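You operate a simulated robot arm through the tools that you are given. There is no shell and no other tool. Be economical: measure what you need, move in short steps, check, and stop when the job is done.

The job below is to be done with a simulated robot arm. You get a single attempt, and the scene is never put back.

TASK
Creep the lot to the yellow marks, then pick both faulty potatoes and the stone into their tubs.
Fine: dial on SLOW for the whole ride; each goes in the tub marked for it; the sound potato stays between the marks, belt stopped.

Only the result counts: the job must be done as asked and must still hold three seconds after the hand-in. Knocking over, shifting, dropping, spilling or breaking anything else fails it.

THE ROBOT
A 6-joint arm with a two-finger gripper on a trunk, on a base that drives. Base frame: it is fixed to the floor where the robot stands at the start and does not move with it; the origin is under the middle of the robot, x ahead of it, y to its left, z up. Lengths are in m, angles in degrees, forces in N, time in s.
Its first joint turns from -166.0 to 166.0 degrees. Places, roughly: belt isolator [0.7, 1.1, 1.2]; belt selector switch [0.7, -0.1, 1.2]; direction lever of the black belt [0.7, -0.2, 1.2]; jog button of the black belt [0.7, -0.2, 1.1]; speed dial of the black belt [0.7, 0, 1.3]. Payload 3.43 kg.
Tool frame: the origin (TCP) lies between the finger pads and is the grasp point; the fingertips stand 0.02 m ahead of it; z points along the fingers, y is the line along which they close. Largest opening 0.19 m; the body of the gripper starts 0.248 m behind the TCP.
Orientation is told as [roll, pitch, yaw] about the base's x, y, z axes, in that order, counted from this pose: with the fingers straight down and closing along the base's y, the tool's x points along the base's -x, its y along +y and its z along -z.

THE INTERFACE
- The arm moves only by the tool play_rows. Its argument "moves" is one flat list of numbers, 7 for each row, row after row: the finger opening in m, from 0 to 0.19, then the shift along the tool's x, y, z in units of 25 mm (1.0 is 25 mm), then the turn, a rotation vector about the tool's x, y, z in units of 6 degrees (1.0 is 6 degrees). In form: [claw, dx, dy, dz, ax, ay, az, claw, dx, dy, dz, ax, ay, az, ...]. A call has 1 to 8 rows; each row shifts and turns the commanded pose from where the row before left it, along the tool's axes as they then stand. A call with a number of a shift or a turn outside -1 to 1 is refused whole. Rows are played at 5 a second. More than 0.05 m and 8.6 degrees between two rows, or a gripper value outside its range, and nothing of the call is played. Where a pose cannot be reached the arm comes as near as it can. A force on the tool above 90 N (or 10 N above the force at the start of the call, whichever is more), or a blocked arm, ends the call early, and 0.2 s more pass. The fingers move at their own pace (about 0.153 m/s each) and stop on an object; they squeeze with about 25 N. The grip force told is the motor's: it shows also when the fingers shut on nothing. Time passes only in rows, and 0.2 s behind the last, so rows that do not move let the fingers close. It gives the time, the measured TCP pose, the force on the tool (base axes), the opening and the grip force at its end, in the units of the frame above (readings bear some noise), with the torque about the TCP (base axes, N m) and any sound that the robot's microphone picked up.
- Cameras (640 x 400 px; columns grow to the right, rows downward): "scene" is now at [0.0624, 0.1703, 1.76]; the picture's right is [-0.27, -0.96, 0.00], its down [-0.61, 0.17, -0.77] and it looks along [0.75, -0.21, -0.63] (base axes); focal length 255 px, centre (320, 200). "wrist" rides on the gripper at [0.07, -0.008, -0.288] in the tool frame; the picture's right is [0.12, 0.99, 0.00], its down [-0.96, 0.11, -0.25] and it looks along [-0.25, 0.03, 0.97] (tool axes); focal length 261 px, centre (320, 200).
- snapshot(camera): a new picture of that camera. It takes no simulated time.
- move_column(by): slides the trunk up (or, below 0, down) by that many m; the arm and the scene camera ride with it, the base frame stays. It gives what a move gives, with no picture.
- steer(legs): drives the robot by 1 to 6 legs, each [ahead, turn to the left] in m and degrees, along the robot's own axes; the way and the turn of a leg run together, so that a leg with both is an arc; at most 1.5 m and 180 degrees a leg. The arm and the cameras ride along, it lands a little off, and it stops where it bumps. It gives what a move gives.
- turn_head(pan, tilt): turns the head with the scene camera to pan (to the left, within 120 degrees either way) and tilt (down, from -29 to 69), counted from straight ahead of the robot. It gives what a move gives.
- measure_at(camera, pixels): there is no depth. For up to 12 entries [column, row, z] of the newest picture of that camera ("zoom" is the newest enlarged one), the place [x, y] in the base frame at which the ray of that pixel passes the height z, good to about 0.002 m. It takes no simulated time.
- zoom(camera, box): a new picture of the part [left, top, right, bottom] of that camera's present view, enlarged. It takes no simulated time.
- job_done(): hands the job in; it is judged then, once.

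Work in short steps. Measure before you move; look again where a grasp or a placing could have gone wrong, and mend it. You have 80 turns and 60 pictures in all, those below and enlarged ones among them. Open the gripper and draw the arm clear of the work before you hand the job in, unless the task says otherwise; then end with one line.

The tools are called after ">>>" as a command line: name --argument value ..., lists and objects as JSON in quotes. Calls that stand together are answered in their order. play_rows: Moves the arm, as the interface text tells. Its arguments: {"type":"object","properties":{"moves":{"type":"array","items":{"type":"number"}}},"required":["moves"]} The other tools are called the same way: move_column (by) slides the trunk up or down; steer (legs) drives the base; turn_head (pan, tilt) turns the head that bears the scene camera; snapshot (camera) takes a picture; measure_at (camera, pixels) gives the place at which the rays of pixels pass given heights; zoom (camera, box) takes an enlarged picture of a part of a camera's view; job_done () hands the job in.

At the start:

```text
clock: 0.0
ee_pos: [0.6039, 0.0737, 1.4333]
tool_rot: [0.0, 0.0, 0.0]
wrist_force: [-0.2, 1.1, 0.1]
moment: [0.02, 0.0, -0.02]
gripper_width: 0.1901
gripper_force: 0.1
trunk travel left (down, up): [-0.325, 0.115]
robot x, y, heading: [0.0001, -0.0191, -0.1]
head pan, tilt: [-15.4, 39.3]
```

scene: 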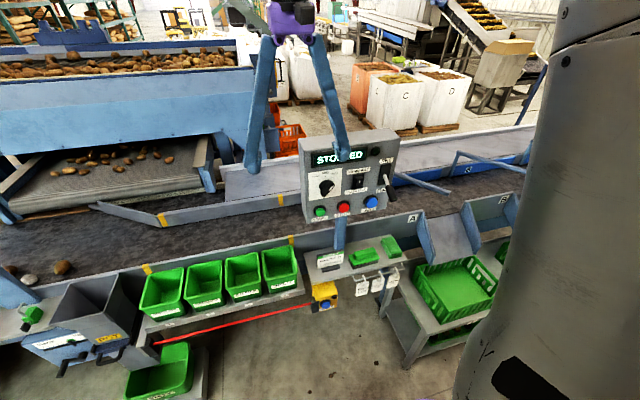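
wrist: 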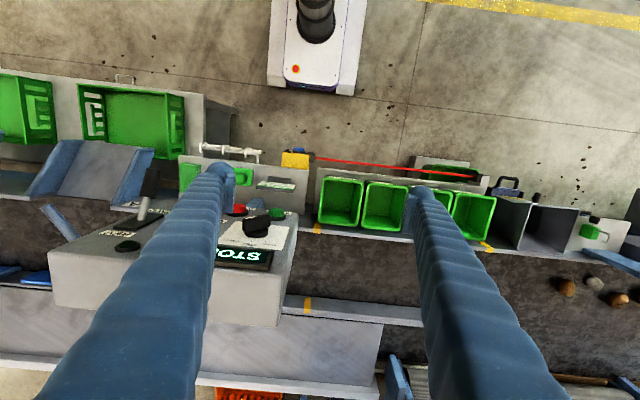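

I zoom in on the control panel (around 345,175), the tubs (220,285), and the lot on the belt at left (40,275).

>>> zoom --camera "scene" --box '[280, 120, 420, 220]'

>>> zoom --camera "scene" --box '[120, 230, 340, 370]'

>>> turn_head --pan 30 --tilt 45

>>> snapshot --camera "scene"

```text
4.00 times, centred on (350, 170) of scene
```

zoom: 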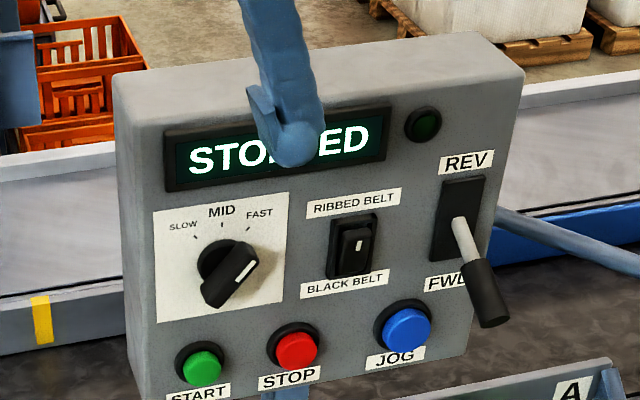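

```text
2.86 times, centred on (230, 300) of scene
```

zoom: 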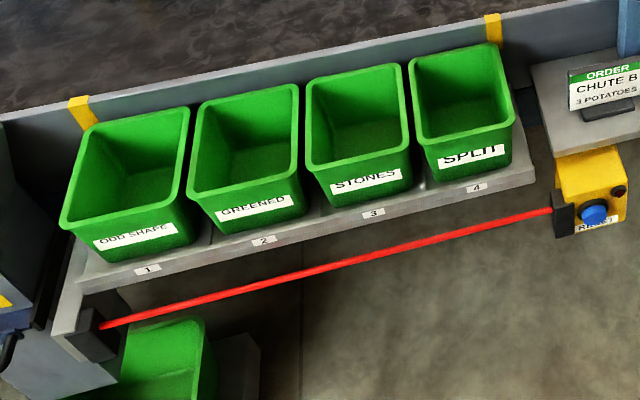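

```text
clock: 1.1
ee_pos: [0.6037, 0.0745, 1.4342]
tool_rot: [-0.1, 0.0, 0.0]
wrist_force: [-0.5, 0.7, 0.3]
moment: [0.0, 0.0, -0.04]
gripper_width: 0.1899
gripper_force: 0.1
trunk travel left (down, up): [-0.325, 0.115]
robot x, y, heading: [0.0018, -0.0147, -0.0]
head pan, tilt: [30.0, 45.0]
```

```text
55 pictures are left
```

scene: 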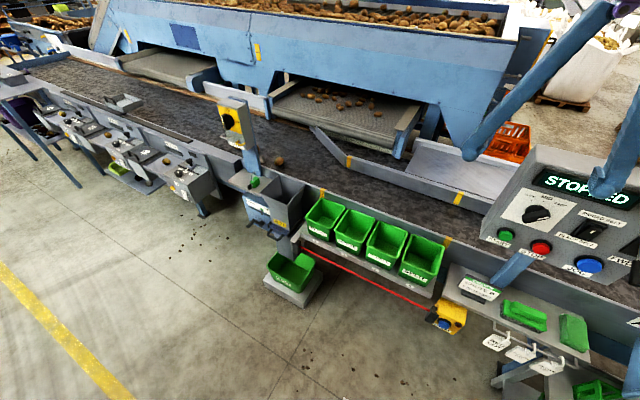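

The lot is near (250-280,158). I look closer at the isolator (232,120), the lot, and the panel.

>>> zoom --camera "scene" --box '[200, 90, 320, 260]'

>>> zoom --camera "wrist" --box '[460, 180, 640, 320]'

>>> zoom --camera "scene" --box '[470, 140, 640, 300]'

```text
2.35 times, centred on (260, 175) of scene
```

zoom: 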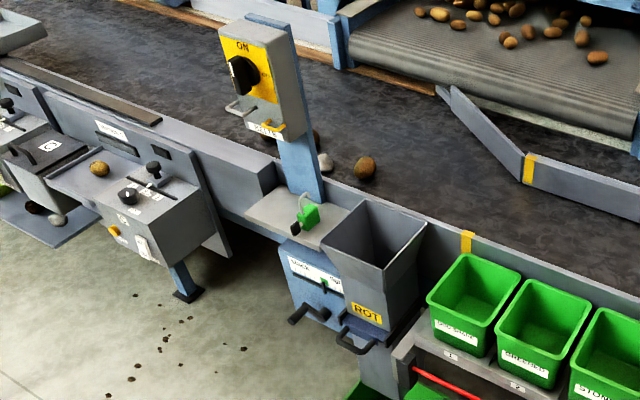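

```text
2.86 times, centred on (550, 250) of wrist
```

zoom: 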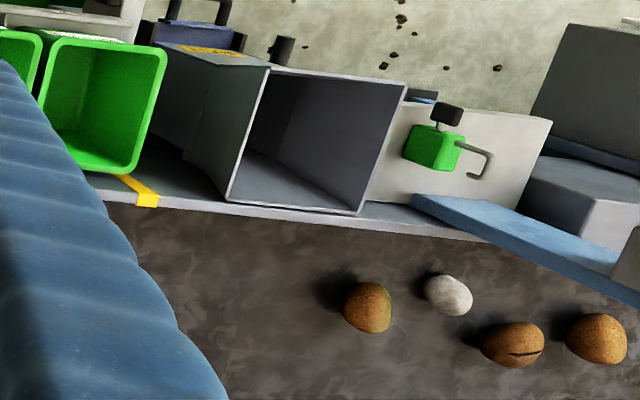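

```text
2.50 times, centred on (555, 220) of scene
```

zoom: 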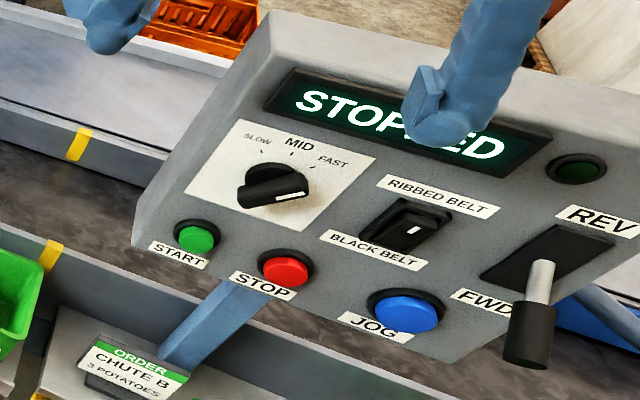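

The lot shows (wrist zoom) greened (367,307), stone (448,294), split (513,343) and sound (597,338). Dial appears at FAST; lever and rocker unclear. I back off a bit so that I can view the panel face and tilt the tool horizontal.

>>> steer --legs '[[-0.25, 0]]'

>>> move_column --by -0.2

>>> turn_head --pan -15 --tilt 22

>>> play_rows --moves '[0.05, 0, 0, 0, 0, -1, 0, 0.05, 0, 0, 0, 0, -1, 0, 0.05, 0, 0, 0, 0, -1, 0, 0.05, 0, 0, 0, 0, -1, 0, 0.05, 0, 0, 0, 0, -1, 0, 0.05, 0, 0, 0, 0, -1, 0, 0.05, 0, 0, 0, 0, -1, 0, 0.05, 0, 0, 0, 0, -1, 0]'

>>> snapshot --camera "scene"

```text
clock: 3.4
ee_pos: [0.3528, 0.0738, 1.4335]
tool_rot: [0.0, -0.1, -0.1]
wrist_force: [-0.4, 0.1, 0.0]
moment: [-0.04, -0.07, 0.0]
gripper_width: 0.1899
gripper_force: 0.1
trunk travel left (down, up): [-0.325, 0.115]
robot x, y, heading: [-0.2523, -0.0158, 0.1]
head pan, tilt: [30.0, 45.0]
```

```text
clock: 5.6
ee_pos: [0.3535, 0.0747, 1.233]
tool_rot: [0.0, 0.0, -0.1]
wrist_force: [-0.2, 0.0, -0.3]
moment: [0.02, -0.03, 0.0]
gripper_width: 0.1901
gripper_force: 0.0
trunk travel left (down, up): [-0.125, 0.315]
robot x, y, heading: [-0.249, -0.0148, -0.1]
head pan, tilt: [30.0, 45.0]
```

```text
clock: 6.7
ee_pos: [0.3532, 0.0748, 1.2331]
tool_rot: [0.0, 0.0, -0.1]
wrist_force: [0.4, -1.0, -0.4]
moment: [0.02, 0.0, 0.02]
gripper_width: 0.1899
gripper_force: 0.0
trunk travel left (down, up): [-0.125, 0.315]
robot x, y, heading: [-0.2559, -0.0123, 0.2]
head pan, tilt: [-15.0, 22.0]
```

```text
clock: 8.5
ee_pos: [0.3543, 0.0757, 1.2426]
tool_rot: [0.4, -48.8, -0.3]
wrist_force: [-0.2, -0.3, -0.2]
moment: [0.05, -0.03, 0.09]
gripper_width: 0.0501
gripper_force: 0.1
trunk travel left (down, up): [-0.125, 0.315]
robot x, y, heading: [-0.2502, -0.0159, -0.2]
head pan, tilt: [-15.0, 22.0]
```

```text
51 pictures are left
```

scene: 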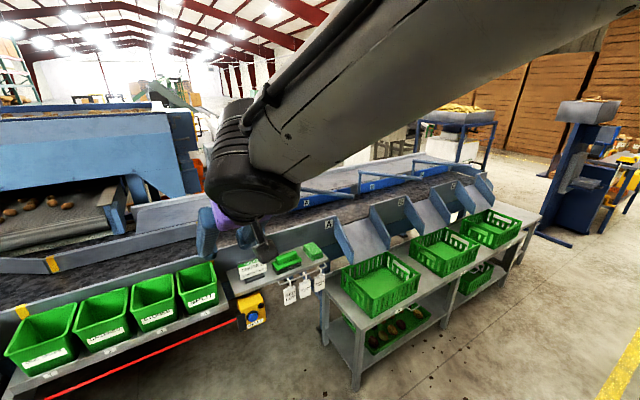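

The arm hides the panel from the head; I finish tilting to horizontal and use the wrist camera to see the panel face.

>>> play_rows --moves '[0.05, 0, 0, 0, 0, -1, 0, 0.05, 0, 0, 0, 0, -1, 0, 0.05, 0, 0, 0, 0, -1, 0, 0.05, 0, 0, 0, 0, -1, 0, 0.05, 0, 0, 0, 0, -1, 0, 0.05, 0, 0, 0, 0, -1, 0, 0.05, 0, 0, 0, 0, -0.9, 0]'

>>> snapshot --camera "wrist"

```text
clock: 9.9
ee_pos: [0.4076, 0.1035, 1.4806]
tool_rot: [119.3, -83.8, -119.0]
wrist_force: [-0.5, -2.1, 0.6]
moment: [0.03, 0.06, 0.14]
gripper_width: 0.0499
gripper_force: 0.0
out of reach, approached as far as the arm can: row 2, 3, 4, 5, 6, 7
trunk travel left (down, up): [-0.125, 0.315]
robot x, y, heading: [-0.2485, -0.0201, -0.1]
head pan, tilt: [-15.0, 22.0]
stopped in row 7: the arm was blocked; the commanded pose is now the measured one
```

```text
50 pictures are left
```

wrist: 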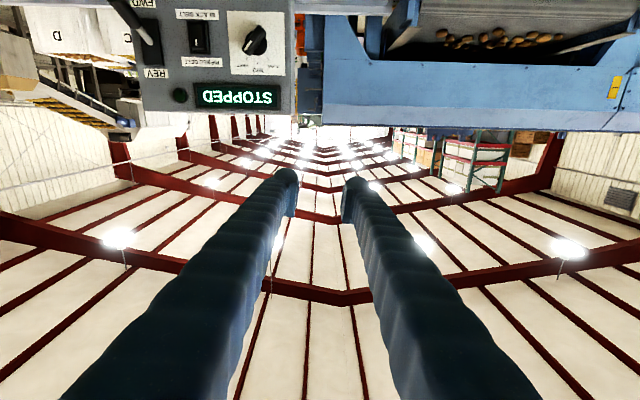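

The panel is visible upside-down at (220,55). I zoom there to read the dial, rocker and lever.

>>> zoom --camera "wrist" --box '[100, 0, 320, 130]'

```text
2.91 times, centred on (210, 65) of wrist
```

zoom: 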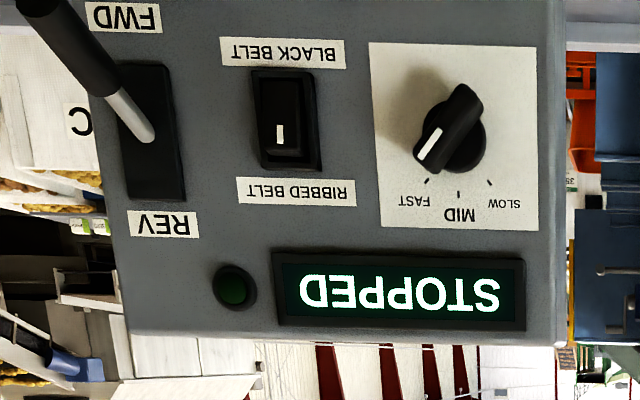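

Display STOPPED, dial at FAST, lever leaning toward FWD, rocker unclear. I level the tool and advance/lower it (tool x is down, tool z is ahead) for a frontal view.

>>> play_rows --moves '[0.05, 0, 0, 1, 0, 0.5, -0.9, 0.05, 0, 0, 1, 0, 0, 0, 0.05, 0.5, 0, 1, 0, 0, 0, 0.05, 1, 0, 0.5, 0, 0, 0, 0.05, 1, 0, 0, 0, 0, 0, 0.05, 1, 0, 0, 0, 0, 0, 0.05, 1, 0, 0, 0, 0, 0, 0.05, 1, 0, 0, 0, 0, 0]'

>>> snapshot --camera "wrist"

```text
clock: 11.7
ee_pos: [0.5135, 0.1096, 1.3412]
tool_rot: [-28.0, -88.8, 28.0]
wrist_force: [0.0, 0.0, 0.6]
moment: [-0.01, 0.02, 0.0]
gripper_width: 0.0498
gripper_force: 0.0
out of reach, approached as far as the arm can: row 7, 8
trunk travel left (down, up): [-0.125, 0.315]
robot x, y, heading: [-0.2523, -0.0197, -0.1]
head pan, tilt: [-15.0, 22.0]
```

```text
48 pictures are left
```

wrist: 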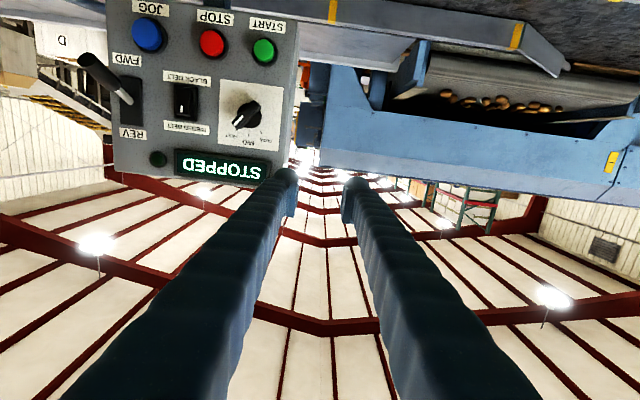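

Nearly frontal view; I zoom on the panel to read rocker, dial and lever.

>>> zoom --camera "wrist" --box '[70, 0, 310, 190]'

>>> measure_at --camera "wrist" --pixels '[[248, 112, 1.26], [248, 112, 1.3], [185, 103, 1.22], [185, 103, 1.28], [149, 36, 1.1], [149, 36, 1.2], [130, 98, 1.22], [130, 98, 1.28], [221, 165, 1.32], [221, 165, 1.36], [211, 43, 1.1], [211, 43, 1.2]]'

```text
2.11 times, centred on (190, 95) of wrist
```

zoom: 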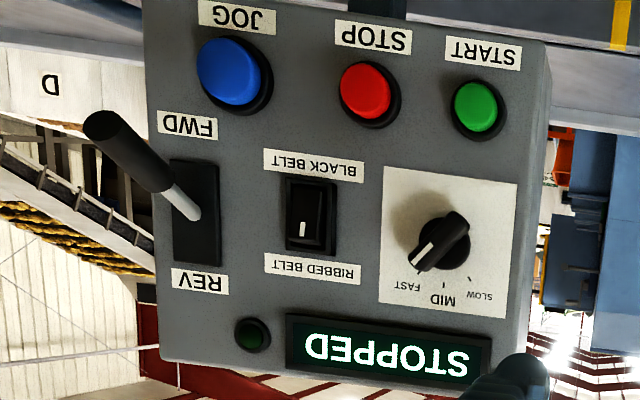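

```text
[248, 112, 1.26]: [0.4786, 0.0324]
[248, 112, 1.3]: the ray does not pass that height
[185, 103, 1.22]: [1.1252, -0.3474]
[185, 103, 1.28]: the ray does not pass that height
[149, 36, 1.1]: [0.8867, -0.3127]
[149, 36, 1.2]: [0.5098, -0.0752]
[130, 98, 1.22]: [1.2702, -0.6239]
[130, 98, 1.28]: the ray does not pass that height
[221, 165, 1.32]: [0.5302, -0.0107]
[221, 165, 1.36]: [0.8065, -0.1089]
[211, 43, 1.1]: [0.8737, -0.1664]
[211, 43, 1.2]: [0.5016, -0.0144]
```

Rocker is at (185,103) wrist; I zoom tightly on it and the dial.

>>> zoom --camera "wrist" --box '[160, 68, 216, 136]'

>>> zoom --camera "wrist" --box '[210, 76, 276, 146]'

```text
5.88 times, centred on (188, 102) of wrist
```

zoom: 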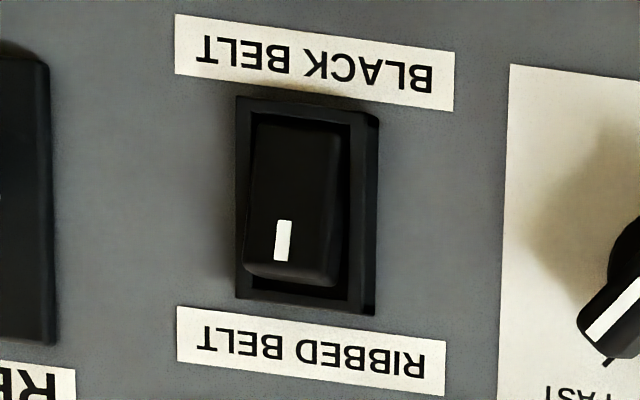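

```text
5.71 times, centred on (243, 111) of wrist
```

zoom: 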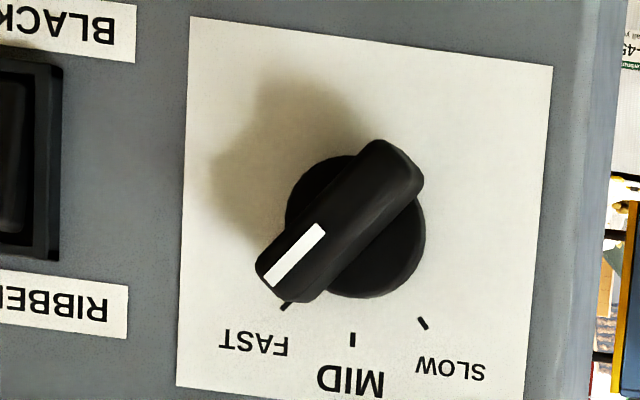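

Dial bar points at FAST; the rocker's BLACK end looks pressed in. I lower the trunk and move sideways in front of the dial (est. y -0.026, z 1.25) and look again for parallax.

>>> move_column --by -0.09

>>> play_rows --moves '[0.08, 0, -1, 0, 0, 0, 0, 0.08, 0, -1, 0, 0, 0, 0, 0.08, 0, -1, 0, 0, 0, 0, 0.08, 0, -1, 0, 0, 0, 0, 0.08, 0, -1, 0, 0, 0, 0, 0.08, 0, -0.4, 0, 0, 0, 0]'

>>> snapshot --camera "wrist"

```text
clock: 13.0
ee_pos: [0.5132, 0.1092, 1.2519]
tool_rot: [-28.5, -89.0, 28.5]
wrist_force: [0.8, 0.0, 0.7]
moment: [0.01, 0.01, 0.0]
gripper_width: 0.0499
gripper_force: 0.1
trunk travel left (down, up): [-0.035, 0.405]
robot x, y, heading: [-0.2489, -0.0187, -0.0]
head pan, tilt: [-15.0, 22.0]
```

```text
clock: 14.4
ee_pos: [0.5238, 0.0448, 1.2603]
tool_rot: [12.0, -88.9, -13.4]
wrist_force: [-0.2, -0.1, -0.1]
moment: [0.01, -0.02, 0.0]
gripper_width: 0.0801
gripper_force: 0.0
out of reach, approached as far as the arm can: row 1, 2, 3, 4, 5, 6
trunk travel left (down, up): [-0.035, 0.405]
robot x, y, heading: [-0.2467, -0.0174, -0.1]
head pan, tilt: [-15.0, 22.0]
```

```text
44 pictures are left
```

wrist: 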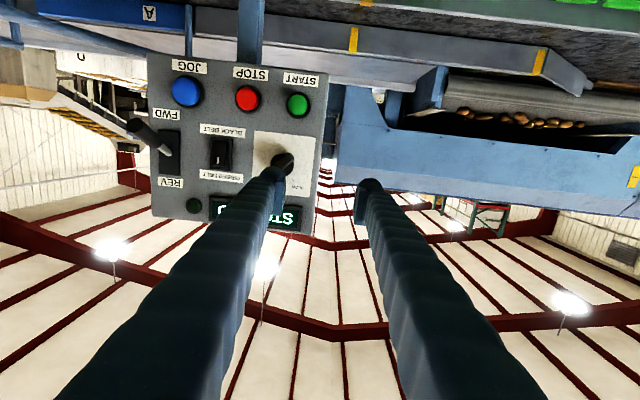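

The arm is folded too close for the sideways move; I back the base 0.22 m and then extend the arm toward the panel.

>>> steer --legs '[[-0.22, 0]]'

>>> play_rows --moves '[0.08, 0, 0, 1, 0, 0, 0, 0.08, 0, 0, 1, 0, 0, 0, 0.08, 0, 0, 1, 0, 0, 0, 0.08, 0, 0, 1, 0, 0, 0, 0.08, 0, 0, 1, 0, 0, 0, 0.08, 0, 0, 1, 0, 0, 0, 0.08, 0, 0, 1, 0, 0, 0, 0.08, 0, 0, 1, 0, 0, 0]'

```text
clock: 16.5
ee_pos: [0.2991, 0.0458, 1.2615]
tool_rot: [12.9, -89.0, -14.3]
wrist_force: [-0.4, -0.6, 0.1]
moment: [-0.01, -0.02, 0.01]
gripper_width: 0.08
gripper_force: 0.1
trunk travel left (down, up): [-0.035, 0.405]
robot x, y, heading: [-0.4685, -0.0171, -0.3]
head pan, tilt: [-15.0, 22.0]
```

```text
clock: 18.3
ee_pos: [0.494, 0.067, 1.256]
tool_rot: [9.6, -88.7, -11.7]
wrist_force: [-0.2, 1.0, 0.4]
moment: [-0.01, -0.01, -0.01]
gripper_width: 0.08
gripper_force: 0.2
out of reach, approached as far as the arm can: row 2, 3, 4, 6, 7, 8
trunk travel left (down, up): [-0.035, 0.405]
robot x, y, heading: [-0.473, -0.0161, -0.2]
head pan, tilt: [-15.0, 22.0]
```

The arm reaches x but y sticks at 0.067 instead of about -0.03. I test whether yawing the tool to the right (turn about tool x, which is down) frees it.

>>> play_rows --moves '[0.08, 0, 0, 0, 1, 0, 0, 0.08, 0, 0, 0, 1, 0, 0, 0.08, 0, 0, 0, 1, 0, 0]'

>>> turn_head --pan -10 --tilt 30

>>> snapshot --camera "scene"

```text
clock: 19.1
ee_pos: [0.4937, 0.0673, 1.2552]
tool_rot: [-5.3, -88.8, -14.2]
wrist_force: [0.6, -1.1, 0.2]
moment: [0.0, -0.01, 0.05]
gripper_width: 0.0798
gripper_force: 0.0
trunk travel left (down, up): [-0.035, 0.405]
robot x, y, heading: [-0.4736, -0.0174, 0.1]
head pan, tilt: [-15.0, 22.0]
```

```text
clock: 19.8
ee_pos: [0.4952, 0.0661, 1.2557]
tool_rot: [-5.6, -88.9, -13.9]
wrist_force: [0.5, 0.2, -0.3]
moment: [0.01, 0.0, 0.01]
gripper_width: 0.0801
gripper_force: 0.1
trunk travel left (down, up): [-0.035, 0.405]
robot x, y, heading: [-0.4714, -0.0175, -0.3]
head pan, tilt: [-10.0, 30.0]
```

```text
43 pictures are left
```

scene: 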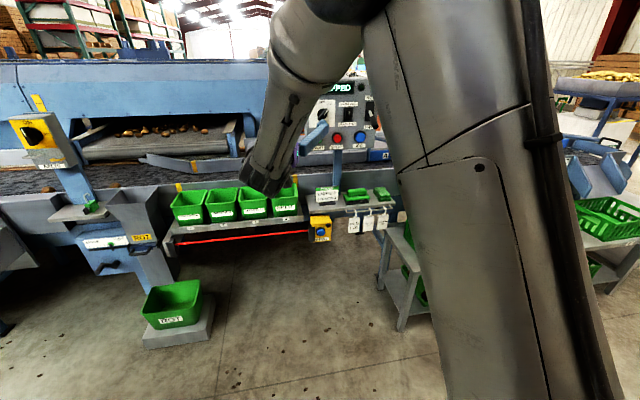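

Yawed right, the arm reaches well, so the limit comes with lateral position: I shift the base about 0.31 m to the right (turn left, back up, turn back, go ahead a bit), keeping the arm clear of the panel.

>>> steer --legs '[[0, 40], [-0.48, 0], [0, -40], [0.25, 0]]'

>>> play_rows --moves '[0.08, 0, 0, 0, -1, 0, 0, 0.08, 0, 0, 0, -1, 0, 0, 0.08, 0, 0, 0, -1, 0, 0]'

>>> snapshot --camera "wrist"

```text
clock: 31.0
ee_pos: [0.3794, -0.2329, 1.2559]
tool_rot: [-5.6, -88.9, -13.2]
wrist_force: [0.5, -0.8, -0.7]
moment: [-0.07, -0.01, 0.0]
gripper_width: 0.0803
gripper_force: 0.1
trunk travel left (down, up): [-0.035, 0.405]
robot x, y, heading: [-0.5902, -0.3196, 0.9]
head pan, tilt: [-10.0, 30.0]
```

```text
clock: 31.8
ee_pos: [0.3783, -0.2242, 1.2571]
tool_rot: [9.1, -88.8, -10.5]
wrist_force: [0.1, 1.2, -1.0]
moment: [-0.02, -0.02, -0.11]
gripper_width: 0.0799
gripper_force: 0.0
out of reach, approached as far as the arm can: row 3
trunk travel left (down, up): [-0.035, 0.405]
robot x, y, heading: [-0.5844, -0.32, 1.0]
head pan, tilt: [-10.0, 30.0]
```

```text
42 pictures are left
```

wrist: 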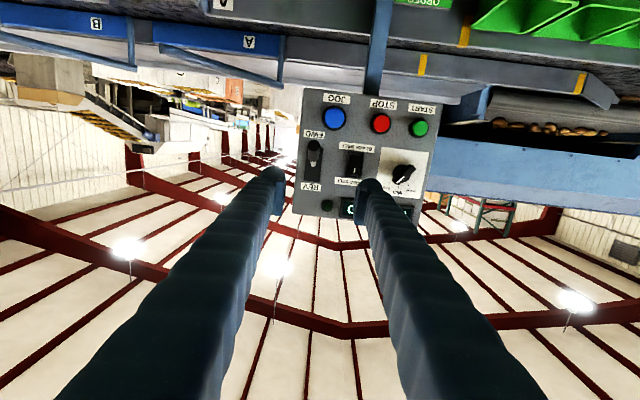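

Now the tool is square to the panel. I move left 8 units to line up with the dial (y≈-0.026) while drawing back slightly, then drive ahead.

>>> play_rows --moves '[0.08, 0, 1, -0.5, 0, 0, 0, 0.08, 0, 1, -0.5, 0, 0, 0, 0.08, 0, 1, -0.5, 0, 0, 0, 0.08, 0, 1, -0.5, 0, 0, 0, 0.08, 0, 1, -0.5, 0, 0, 0, 0.08, 0, 1, -0.5, 0, 0, 0, 0.08, 0, 1, -0.5, 0, 0, 0, 0.08, 0, 1, -0.5, 0, 0, 0]'

>>> steer --legs '[[0.23, -1]]'

>>> snapshot --camera "wrist"

```text
clock: 33.6
ee_pos: [0.2819, -0.0232, 1.26]
tool_rot: [13.5, -88.9, -14.4]
wrist_force: [0.0, -0.3, 0.5]
moment: [-0.02, 0.05, 0.03]
gripper_width: 0.0799
gripper_force: 0.0
trunk travel left (down, up): [-0.035, 0.405]
robot x, y, heading: [-0.5885, -0.3168, 0.6]
head pan, tilt: [-10.0, 30.0]
```

```text
clock: 35.7
ee_pos: [0.5163, -0.0356, 1.2604]
tool_rot: [11.9, -88.9, -13.7]
wrist_force: [0.1, 0.1, 0.1]
moment: [0.0, -0.01, -0.01]
gripper_width: 0.08
gripper_force: 0.1
trunk travel left (down, up): [-0.035, 0.405]
robot x, y, heading: [-0.3619, -0.3158, -0.0]
head pan, tilt: [-10.0, 30.0]
```

```text
41 pictures are left
```

wrist: 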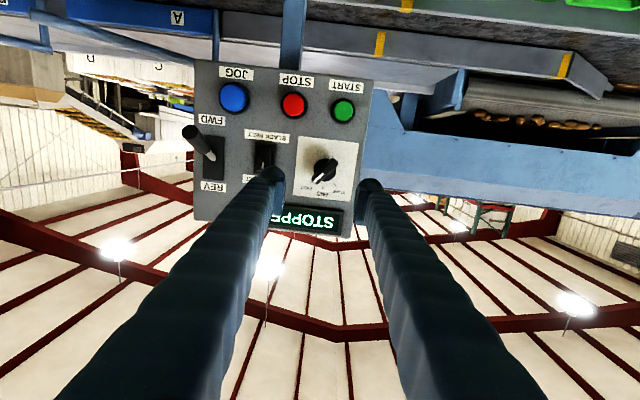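

Dial now at (324,170). I measure rays of dial and buttons for triangulation with the earlier view.

>>> measure_at --camera "wrist" --pixels '[[324, 170, 1.22], [324, 170, 1.24], [324, 170, 1.25], [233, 97, 1.1], [233, 97, 1.15], [292, 104, 1.1], [292, 104, 1.15], [322, 221, 1.25], [322, 221, 1.3], [263, 157, 1.2], [263, 157, 1.22]]'

>>> zoom --camera "wrist" --box '[190, 50, 380, 230]'

```text
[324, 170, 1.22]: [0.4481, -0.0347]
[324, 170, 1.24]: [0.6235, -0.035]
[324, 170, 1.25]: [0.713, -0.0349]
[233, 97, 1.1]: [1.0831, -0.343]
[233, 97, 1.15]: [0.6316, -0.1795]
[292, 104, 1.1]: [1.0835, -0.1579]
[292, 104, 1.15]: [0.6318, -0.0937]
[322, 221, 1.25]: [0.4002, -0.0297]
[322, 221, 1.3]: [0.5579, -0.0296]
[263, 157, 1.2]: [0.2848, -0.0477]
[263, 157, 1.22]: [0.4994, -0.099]
```

```text
2.22 times, centred on (285, 140) of wrist
```

zoom: 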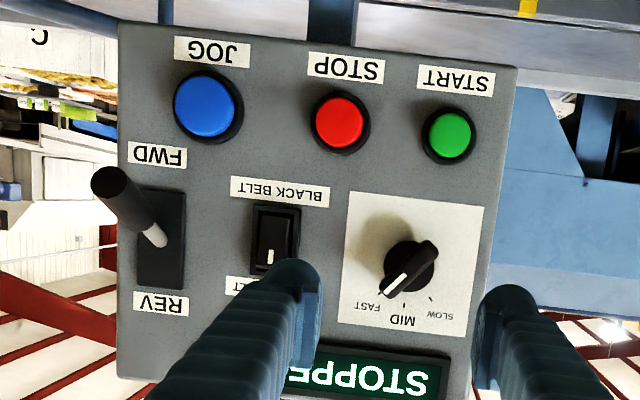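

Triangulation puts the dial at about (0.73, -0.035, 1.252) and jog at (0.734, -0.217, 1.139). I lower 8 mm, and turn the fingers 43° about the tool axis to straddle the dial bar.

>>> move_column --by -0.008

>>> play_rows --moves '[0.07, 0, 0, 0, 0, 0, 0.9, 0.07, 0, 0, 0, 0, 0, 0.9, 0.07, 0, 0, 0, 0, 0, 0.9, 0.07, 0, 0, 0, 0, 0, 0.9, 0.07, 0, 0, 0, 0, 0, 0.9, 0.07, 0, 0, 0, 0, 0, 0.9, 0.07, 0, 0, 0, 0, 0, 0.9, 0.07, 0, 0, 0, 0, 0, 0.9]'

>>> play_rows --moves '[0.06, 0, 0, 1, 0, 0, 0, 0.06, 0, 0, 1, 0, 0, 0, 0.06, 0, 0, 1, 0, 0, 0, 0.06, 0, 0, 1, 0, 0, 0, 0.06, 0, 0, 1, 0, 0, 0, 0.06, 0, 0, 1, 0, 0, 0]'

>>> snapshot --camera "wrist"

```text
clock: 36.3
ee_pos: [0.5155, -0.0355, 1.2525]
tool_rot: [12.3, -88.9, -14.1]
wrist_force: [-0.6, 0.6, 0.0]
moment: [-0.03, 0.04, -0.01]
gripper_width: 0.0801
gripper_force: 0.1
trunk travel left (down, up): [-0.027, 0.413]
robot x, y, heading: [-0.3565, -0.3147, -0.1]
head pan, tilt: [-10.0, 30.0]
```

```text
clock: 38.1
ee_pos: [0.5205, 0.034, 1.3824]
tool_rot: [85.6, -47.6, -89.6]
wrist_force: [-0.4, 0.4, 0.3]
moment: [0.02, 0.04, 0.04]
gripper_width: 0.07
gripper_force: 0.1
out of reach, approached as far as the arm can: row 4, 5, 6, 7, 8
trunk travel left (down, up): [-0.027, 0.413]
robot x, y, heading: [-0.3581, -0.3172, -0.1]
head pan, tilt: [-10.0, 30.0]
```

```text
clock: 39.5
ee_pos: [0.6749, 0.0394, 1.3995]
tool_rot: [88.4, -46.7, -90.7]
wrist_force: [0.2, -0.9, 0.2]
moment: [0.01, -0.01, 0.03]
gripper_width: 0.06
gripper_force: 0.1
out of reach, approached as far as the arm can: row 1, 2
trunk travel left (down, up): [-0.027, 0.413]
robot x, y, heading: [-0.361, -0.3145, 0.4]
head pan, tilt: [-10.0, 30.0]
```

```text
39 pictures are left
```

wrist: 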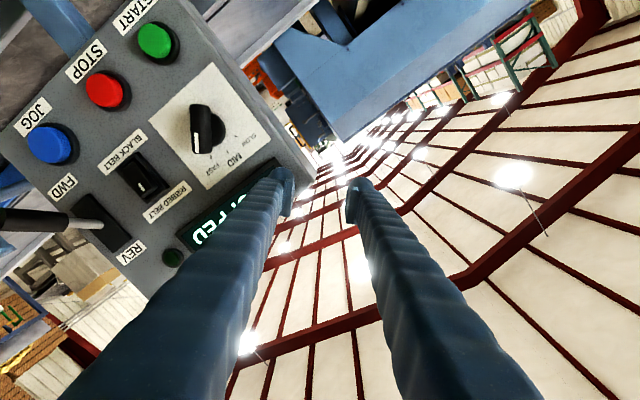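

Rolling the fingers pushed the arm out of reach, so I change plan: with fingers shut and unrolled, push the bar's pointer end leftwards. I retreat and unroll.

>>> play_rows --moves '[0, 0, 0, -1, 0, 0, -0.9, 0, 0, 0, -1, 0, 0, -0.9, 0, 0, 0, -1, 0, 0, -0.9, 0, 0, 0, -1, 0, 0, -0.9, 0, 0, 0, -1, 0, 0, -0.9, 0, 0, 0, -1, 0, 0, -0.9, 0, 0, 0, 0, 0, 0, -0.9, 0, 0, 0, 0, 0, 0, -0.9]'

```text
clock: 41.3
ee_pos: [0.5226, 0.046, 1.4033]
tool_rot: [7.4, -88.9, -9.1]
wrist_force: [0.1, -0.3, -0.3]
moment: [-0.01, -0.03, -0.05]
gripper_width: 0.0002
gripper_force: 24.9
trunk travel left (down, up): [-0.027, 0.413]
robot x, y, heading: [-0.3626, -0.3158, 0.1]
head pan, tilt: [-10.0, 30.0]
```

Tool is square again. I move to right of the pointer end: target y≈-0.091, z≈1.285.

>>> play_rows --moves '[0, 0.59, -0.685, 0, 0, 0, 0, 0, 0.59, -0.685, 0, 0, 0, 0, 0, 0.59, -0.685, 0, 0, 0, 0, 0, 0.59, -0.685, 0, 0, 0, 0, 0, 0.59, -0.685, 0, 0, 0, 0, 0, 0.59, -0.685, 0, 0, 0, 0, 0, 0.59, -0.685, 0, 0, 0, 0, 0, 0.59, -0.685, 0, 0, 0, 0]'

>>> steer --legs '[[0.12, 0]]'

>>> zoom --camera "wrist" --box '[160, 50, 480, 250]'

```text
clock: 43.1
ee_pos: [0.517, -0.0924, 1.2835]
tool_rot: [13.9, -88.9, -15.5]
wrist_force: [0.9, -0.7, 0.3]
moment: [0.02, 0.0, -0.01]
gripper_width: 0.0001
gripper_force: 24.8
trunk travel left (down, up): [-0.027, 0.413]
robot x, y, heading: [-0.3583, -0.3213, -0.1]
head pan, tilt: [-10.0, 30.0]
```

```text
clock: 44.5
ee_pos: [0.6377, -0.0915, 1.2838]
tool_rot: [12.1, -88.9, -13.9]
wrist_force: [-0.6, 0.1, -0.5]
moment: [0.0, 0.0, -0.01]
gripper_width: 0.0
gripper_force: 25.2
trunk travel left (down, up): [-0.027, 0.413]
robot x, y, heading: [-0.2327, -0.315, 0.1]
head pan, tilt: [-10.0, 30.0]
```

```text
2.00 times, centred on (320, 150) of wrist
```

zoom: 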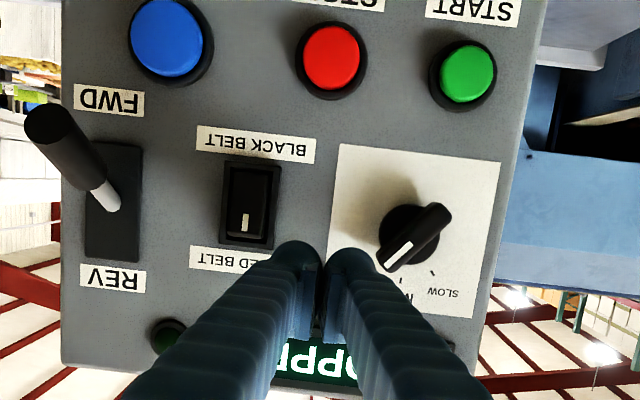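

The shut fingers sit just right of the pointer end. I advance 2.6 units (tips to ≈0.723) and look.

>>> play_rows --moves '[0, 0, 0, 0.9, 0, 0, 0, 0, 0, 0, 0.9, 0, 0, 0, 0, 0, 0, 0.8, 0, 0, 0]'

>>> zoom --camera "wrist" --box '[160, 50, 480, 250]'

```text
clock: 45.3
ee_pos: [0.7017, -0.0928, 1.2825]
tool_rot: [12.2, -88.9, -13.9]
wrist_force: [-0.3, -0.3, 0.5]
moment: [-0.02, 0.0, 0.01]
gripper_width: 0.0
gripper_force: 25.6
trunk travel left (down, up): [-0.027, 0.413]
robot x, y, heading: [-0.2365, -0.3187, 0.1]
head pan, tilt: [-10.0, 30.0]
```

```text
2.00 times, centred on (320, 150) of wrist
```

zoom: 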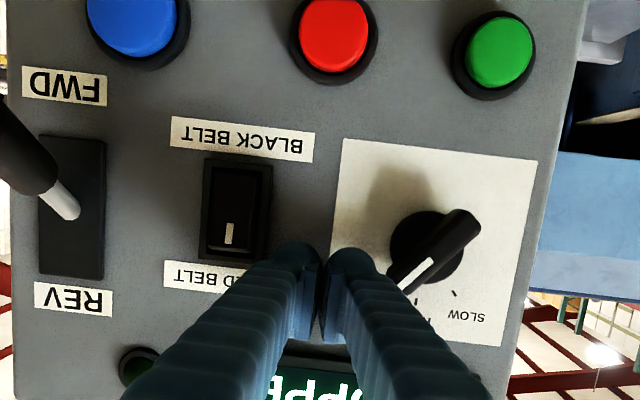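

No contact yet with tips at ≈0.722. I creep forward in 5 mm steps, watching force.

>>> play_rows --moves '[0, 0, 0, 0.2, 0, 0, 0, 0, 0, 0, 0.2, 0, 0, 0]'

>>> measure_at --camera "wrist" --pixels '[[326, 68, 1.16], [326, 68, 1.12], [410, 76, 1.16], [410, 76, 1.12], [376, 173, 1.23], [376, 173, 1.25]]'

```text
clock: 45.9
ee_pos: [0.7123, -0.0946, 1.2847]
tool_rot: [12.8, -88.9, -14.6]
wrist_force: [-0.4, -0.2, 0.5]
moment: [-0.01, 0.0, 0.02]
gripper_width: 0.0
gripper_force: 24.7
trunk travel left (down, up): [-0.027, 0.413]
robot x, y, heading: [-0.238, -0.3132, 0.0]
head pan, tilt: [-10.0, 30.0]
```

```text
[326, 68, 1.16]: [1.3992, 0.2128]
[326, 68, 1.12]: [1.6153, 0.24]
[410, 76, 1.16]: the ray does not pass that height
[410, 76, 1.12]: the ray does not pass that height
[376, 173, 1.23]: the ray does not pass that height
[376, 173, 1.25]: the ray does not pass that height
```

(Those used the older snapshot; I repeat with the zoom picture.)

>>> measure_at --camera "zoom" --pixels '[[332, 35, 1.16], [332, 35, 1.12], [500, 52, 1.16], [500, 52, 1.12], [428, 245, 1.23], [428, 245, 1.25], [235, 215, 1.23], [235, 215, 1.25]]'

```text
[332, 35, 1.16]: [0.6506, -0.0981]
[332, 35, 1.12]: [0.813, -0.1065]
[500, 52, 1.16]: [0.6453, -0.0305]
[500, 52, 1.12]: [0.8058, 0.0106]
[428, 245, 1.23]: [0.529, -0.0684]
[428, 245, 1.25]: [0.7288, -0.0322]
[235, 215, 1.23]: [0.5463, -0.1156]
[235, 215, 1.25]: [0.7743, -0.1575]
```

Buttons' plane confirmed at x≈0.735-0.74. I go 5 mm further and push left ~40 mm in small steps.

>>> play_rows --moves '[0, 0, 0, 0.2, 0, 0, 0, 0, 0, 0.3, 0, 0, 0, 0, 0, 0, 0.3, 0, 0, 0, 0, 0, 0, 0.3, 0, 0, 0, 0, 0, 0, 0.3, 0, 0, 0, 0, 0, 0, 0.25, 0, 0, 0, 0]'

>>> zoom --camera "wrist" --box '[200, 90, 440, 240]'

```text
clock: 47.3
ee_pos: [0.714, -0.0601, 1.2937]
tool_rot: [48.4, -89.4, -50.0]
wrist_force: [-20.8, -23.9, 26.6]
moment: [-0.01, -0.23, 0.2]
gripper_width: 0.0002
gripper_force: 24.8
trunk travel left (down, up): [-0.027, 0.413]
robot x, y, heading: [-0.2386, -0.3175, -0.1]
head pan, tilt: [-10.0, 30.0]
```

```text
2.67 times, centred on (320, 165) of wrist
```

zoom: 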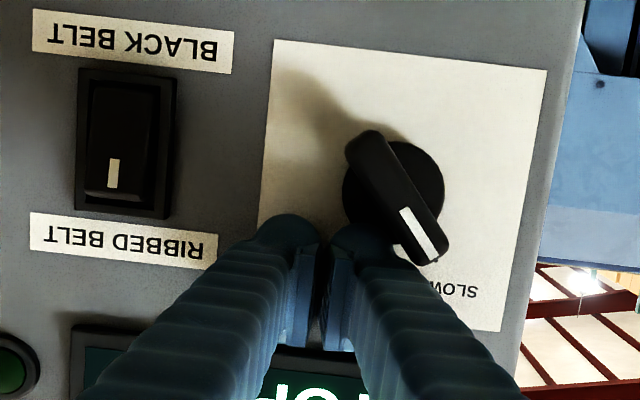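

The bar has swung past MID to about SLOW, force 24 N sideways. I push 4 mm more, then back straight off and look.

>>> play_rows --moves '[0, 0, 0.2, 0, 0, 0, 0, 0, 0, 0, 0, 0, 0, 0, 0, 0, 0, -1, 0, 0, 0, 0, 0, 0, -1, 0, 0, 0]'

>>> zoom --camera "wrist" --box '[200, 90, 440, 240]'

```text
clock: 48.3
ee_pos: [0.6663, -0.0511, 1.2814]
tool_rot: [6.6, -88.6, -8.1]
wrist_force: [-0.3, -1.5, 0.4]
moment: [0.05, 0.17, 0.39]
gripper_width: 0.0
gripper_force: 25.2
trunk travel left (down, up): [-0.027, 0.413]
robot x, y, heading: [-0.2372, -0.3149, 0.0]
head pan, tilt: [-10.0, 30.0]
```

```text
2.67 times, centred on (320, 165) of wrist
```

zoom: 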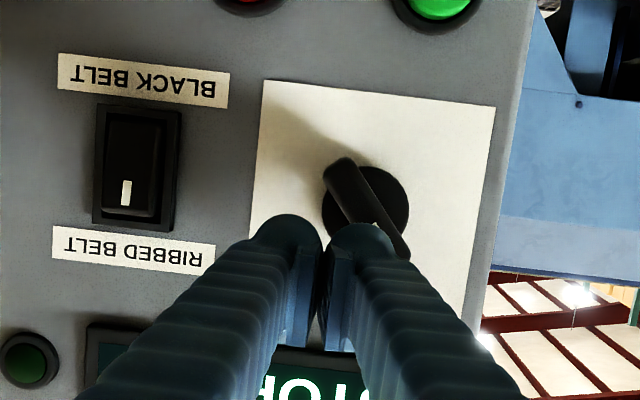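

To view the dial unobstructed and head for the jog button (≈0.735,-0.215,1.138), I retract, lower the trunk fully and move right and down.

>>> play_rows --moves '[0, 0, 0, -1, 0, 0, 0, 0, 0, 0, -1, 0, 0, 0]'

>>> move_column --by -0.026

>>> play_rows --moves '[0, 0.57, -0.8, 0, 0, 0, 0, 0, 0.57, -0.8, 0, 0, 0, 0, 0, 0.57, -0.8, 0, 0, 0, 0, 0, 0.57, -0.8, 0, 0, 0, 0, 0, 0.57, -0.8, 0, 0, 0, 0, 0, 0.57, -0.8, 0, 0, 0, 0, 0, 0.57, -0.8, 0, 0, 0, 0, 0, 0.57, -0.8, 0, 0, 0, 0]'

>>> snapshot --camera "wrist"

```text
clock: 48.9
ee_pos: [0.6168, -0.0502, 1.2858]
tool_rot: [11.8, -88.8, -13.6]
wrist_force: [-0.8, 0.2, 0.2]
moment: [-0.02, 0.04, 0.03]
gripper_width: 0.0
gripper_force: 25.3
trunk travel left (down, up): [-0.027, 0.413]
robot x, y, heading: [-0.2389, -0.3194, 0.0]
head pan, tilt: [-10.0, 30.0]
```

```text
clock: 49.6
ee_pos: [0.6181, -0.0492, 1.2586]
tool_rot: [12.9, -88.8, -14.6]
wrist_force: [-0.6, -0.7, -1.2]
moment: [-0.03, 0.04, 0.05]
gripper_width: 0.0
gripper_force: 24.8
trunk travel left (down, up): [-0.001, 0.439]
robot x, y, heading: [-0.237, -0.3153, -0.2]
head pan, tilt: [-10.0, 30.0]
```

```text
clock: 51.5
ee_pos: [0.6117, -0.2063, 1.1507]
tool_rot: [-12.7, -88.6, 10.5]
wrist_force: [-0.4, -0.3, 0.4]
moment: [-0.02, -0.01, -0.03]
gripper_width: 0.0001
gripper_force: 25.1
out of reach, approached as far as the arm can: row 8
trunk travel left (down, up): [-0.001, 0.439]
robot x, y, heading: [-0.2359, -0.3176, -0.0]
head pan, tilt: [-10.0, 30.0]
```

```text
34 pictures are left
```

wrist: 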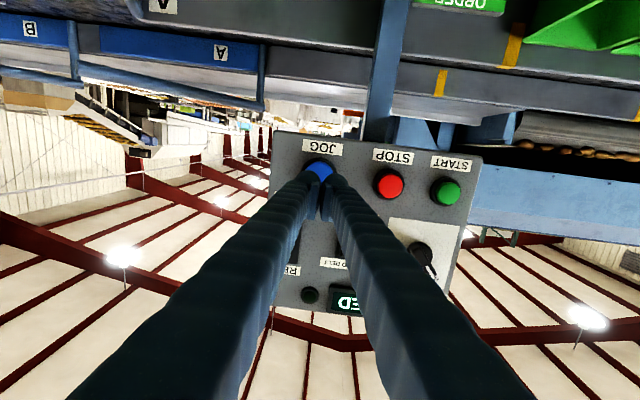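

I zoom on the dial to confirm SLOW and measure the jog button ray at (320,170).

>>> zoom --camera "wrist" --box '[370, 200, 480, 300]'

>>> measure_at --camera "wrist" --pixels '[[320, 170, 1.12], [320, 170, 1.15], [389, 184, 1.12], [389, 184, 1.15]]'

```text
4.00 times, centred on (425, 250) of wrist
```

zoom: 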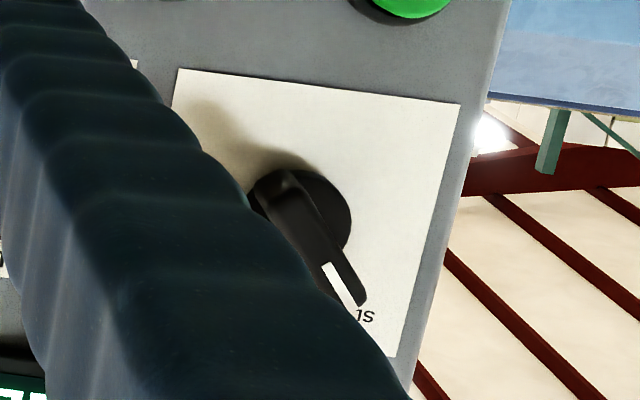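

```text
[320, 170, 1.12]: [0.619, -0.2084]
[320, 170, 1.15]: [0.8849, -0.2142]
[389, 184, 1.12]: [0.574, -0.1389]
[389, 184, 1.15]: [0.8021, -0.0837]
```

Dial reads SLOW; jog is at about (0.735,-0.211,1.133). Before jogging, I turn the head toward the lot and marks.

>>> turn_head --pan 45 --tilt 30

>>> snapshot --camera "scene"

```text
clock: 52.7
ee_pos: [0.6126, -0.2057, 1.1501]
tool_rot: [-12.6, -88.7, 10.4]
wrist_force: [0.2, 1.2, 1.5]
moment: [0.0, 0.0, -0.01]
gripper_width: 0.0001
gripper_force: 24.9
trunk travel left (down, up): [-0.001, 0.439]
robot x, y, heading: [-0.2387, -0.3144, -0.1]
head pan, tilt: [45.0, 30.0]
```

```text
32 pictures are left
```

scene: 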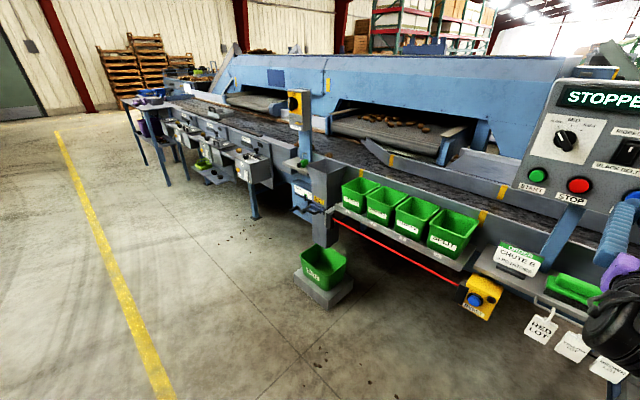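

I zoom on the panel's dial and on the belt between the marks (near marks at (480,215),(370?,..); far marks (390,160),(502,190)).

>>> zoom --camera "scene" --box '[510, 80, 640, 220]'

>>> zoom --camera "scene" --box '[270, 80, 520, 240]'

```text
2.86 times, centred on (575, 150) of scene
```

zoom: 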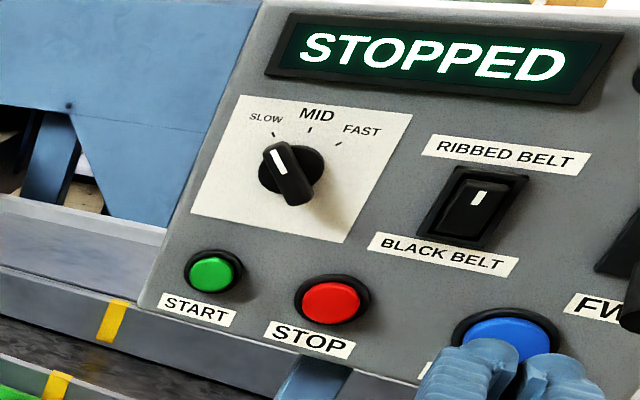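

```text
2.50 times, centred on (395, 160) of scene
```

zoom: 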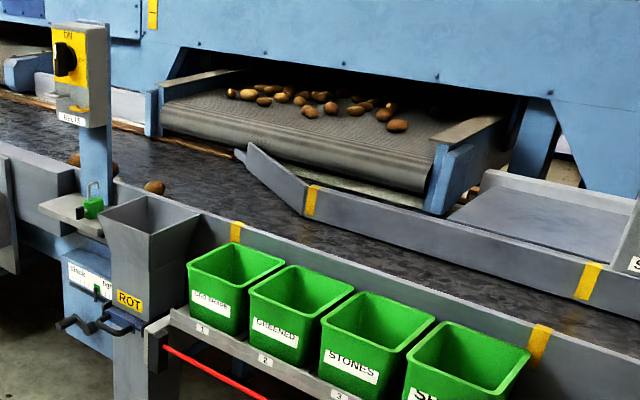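

Dial is at SLOW; rocker's RIBBED end stands out, BLACK end is in. I measure lot and marks at assumed heights, then press jog briefly.

>>> measure_at --camera "zoom" --pixels '[[236, 232, 0.9], [540, 345, 0.9], [312, 200, 0.9], [588, 282, 0.9], [154, 188, 0.85], [73, 160, 0.85], [236, 232, 0.85], [540, 345, 0.85], [200, 243, 0.85], [440, 380, 0.85]]'

>>> play_rows --moves '[0, 0, 0, 1, 0, 0, 0, 0, 0, 0, 1, 0, 0, 0, 0, 0, 0, 1, 0, 0, 0]'

```text
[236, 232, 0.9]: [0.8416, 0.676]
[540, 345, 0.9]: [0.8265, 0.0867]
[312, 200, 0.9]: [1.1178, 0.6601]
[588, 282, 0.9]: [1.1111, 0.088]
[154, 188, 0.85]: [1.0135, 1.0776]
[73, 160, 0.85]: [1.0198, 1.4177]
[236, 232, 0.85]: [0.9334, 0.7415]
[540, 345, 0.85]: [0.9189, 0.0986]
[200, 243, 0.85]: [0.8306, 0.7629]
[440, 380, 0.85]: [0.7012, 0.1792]
```

```text
clock: 53.5
ee_pos: [0.6866, -0.2084, 1.1483]
tool_rot: [1.1, -88.8, -2.9]
wrist_force: [-0.8, 0.3, -0.1]
moment: [-0.01, 0.02, 0.0]
gripper_width: 0.0001
gripper_force: 25.3
trunk travel left (down, up): [-0.001, 0.439]
robot x, y, heading: [-0.2414, -0.3171, -0.0]
head pan, tilt: [45.0, 30.0]
```

Tips at ≈0.707. I lower slightly and press in small steps, looking for force/sound.

>>> play_rows --moves '[0, 0.3, 0, 0.3, 0, 0, 0, 0, 0, 0, 0.3, 0, 0, 0]'

```text
clock: 54.1
ee_pos: [0.7008, -0.2088, 1.1409]
tool_rot: [-2.8, -88.8, 0.7]
wrist_force: [-8.6, 1.5, -0.9]
moment: [0.0, -0.12, 0.11]
gripper_width: 0.0001
gripper_force: 25.2
trunk travel left (down, up): [-0.001, 0.439]
robot x, y, heading: [-0.2411, -0.3167, 0.0]
head pan, tilt: [45.0, 30.0]
heard: click
```

A click with 8.6 N: jog seems pressed. I check the display and the belts.

>>> snapshot --camera "scene"

>>> zoom --camera "scene" --box '[270, 80, 520, 240]'

```text
29 pictures are left
```

scene: 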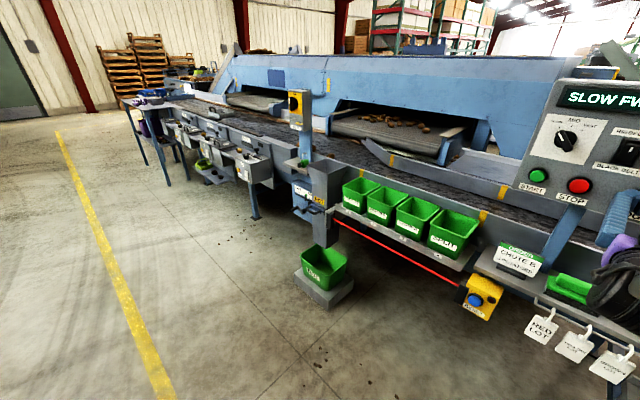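

```text
2.50 times, centred on (395, 160) of scene
```

zoom: 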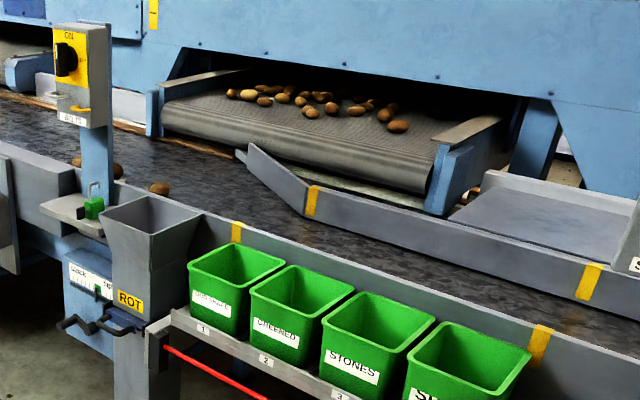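

Display reads "SLOW FW…" and the lot moved toward the marks (154→159), ribbed belt still. I hold jog for 8 rows and measure.

>>> play_rows --moves '[0, 0, 0, 0, 0, 0, 0, 0, 0, 0, 0, 0, 0, 0, 0, 0, 0, 0, 0, 0, 0, 0, 0, 0, 0, 0, 0, 0, 0, 0, 0, 0, 0, 0, 0, 0, 0, 0, 0, 0, 0, 0, 0, 0, 0, 0, 0, 0, 0, 0, 0, 0, 0, 0, 0, 0]'

>>> zoom --camera "scene" --box '[270, 80, 520, 240]'

>>> measure_at --camera "scene" --pixels '[[333, 155, 0.87]]'

```text
clock: 55.9
ee_pos: [0.701, -0.2077, 1.1424]
tool_rot: [-2.8, -88.8, 0.9]
wrist_force: [-11.2, 2.1, -4.8]
moment: [-0.08, -0.06, 0.16]
gripper_width: 0.0
gripper_force: 25.3
trunk travel left (down, up): [-0.001, 0.439]
robot x, y, heading: [-0.2383, -0.3182, -0.4]
head pan, tilt: [45.0, 30.0]
```

```text
2.50 times, centred on (395, 160) of scene
```

zoom: 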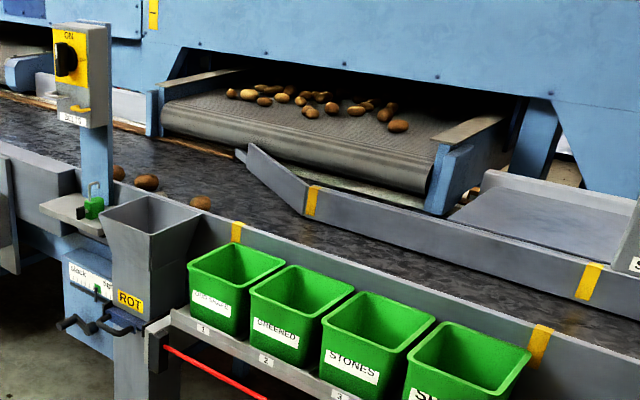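

```text
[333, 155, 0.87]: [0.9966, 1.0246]
```

The lead potato moved to (201,202); I measure both positions for speed.

>>> measure_at --camera "zoom" --pixels '[[159, 189, 0.87], [201, 203, 0.87], [147, 182, 0.87], [118, 172, 0.87]]'

```text
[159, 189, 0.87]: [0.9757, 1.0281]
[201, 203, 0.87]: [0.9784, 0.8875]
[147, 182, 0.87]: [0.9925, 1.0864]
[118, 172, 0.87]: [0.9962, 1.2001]
```

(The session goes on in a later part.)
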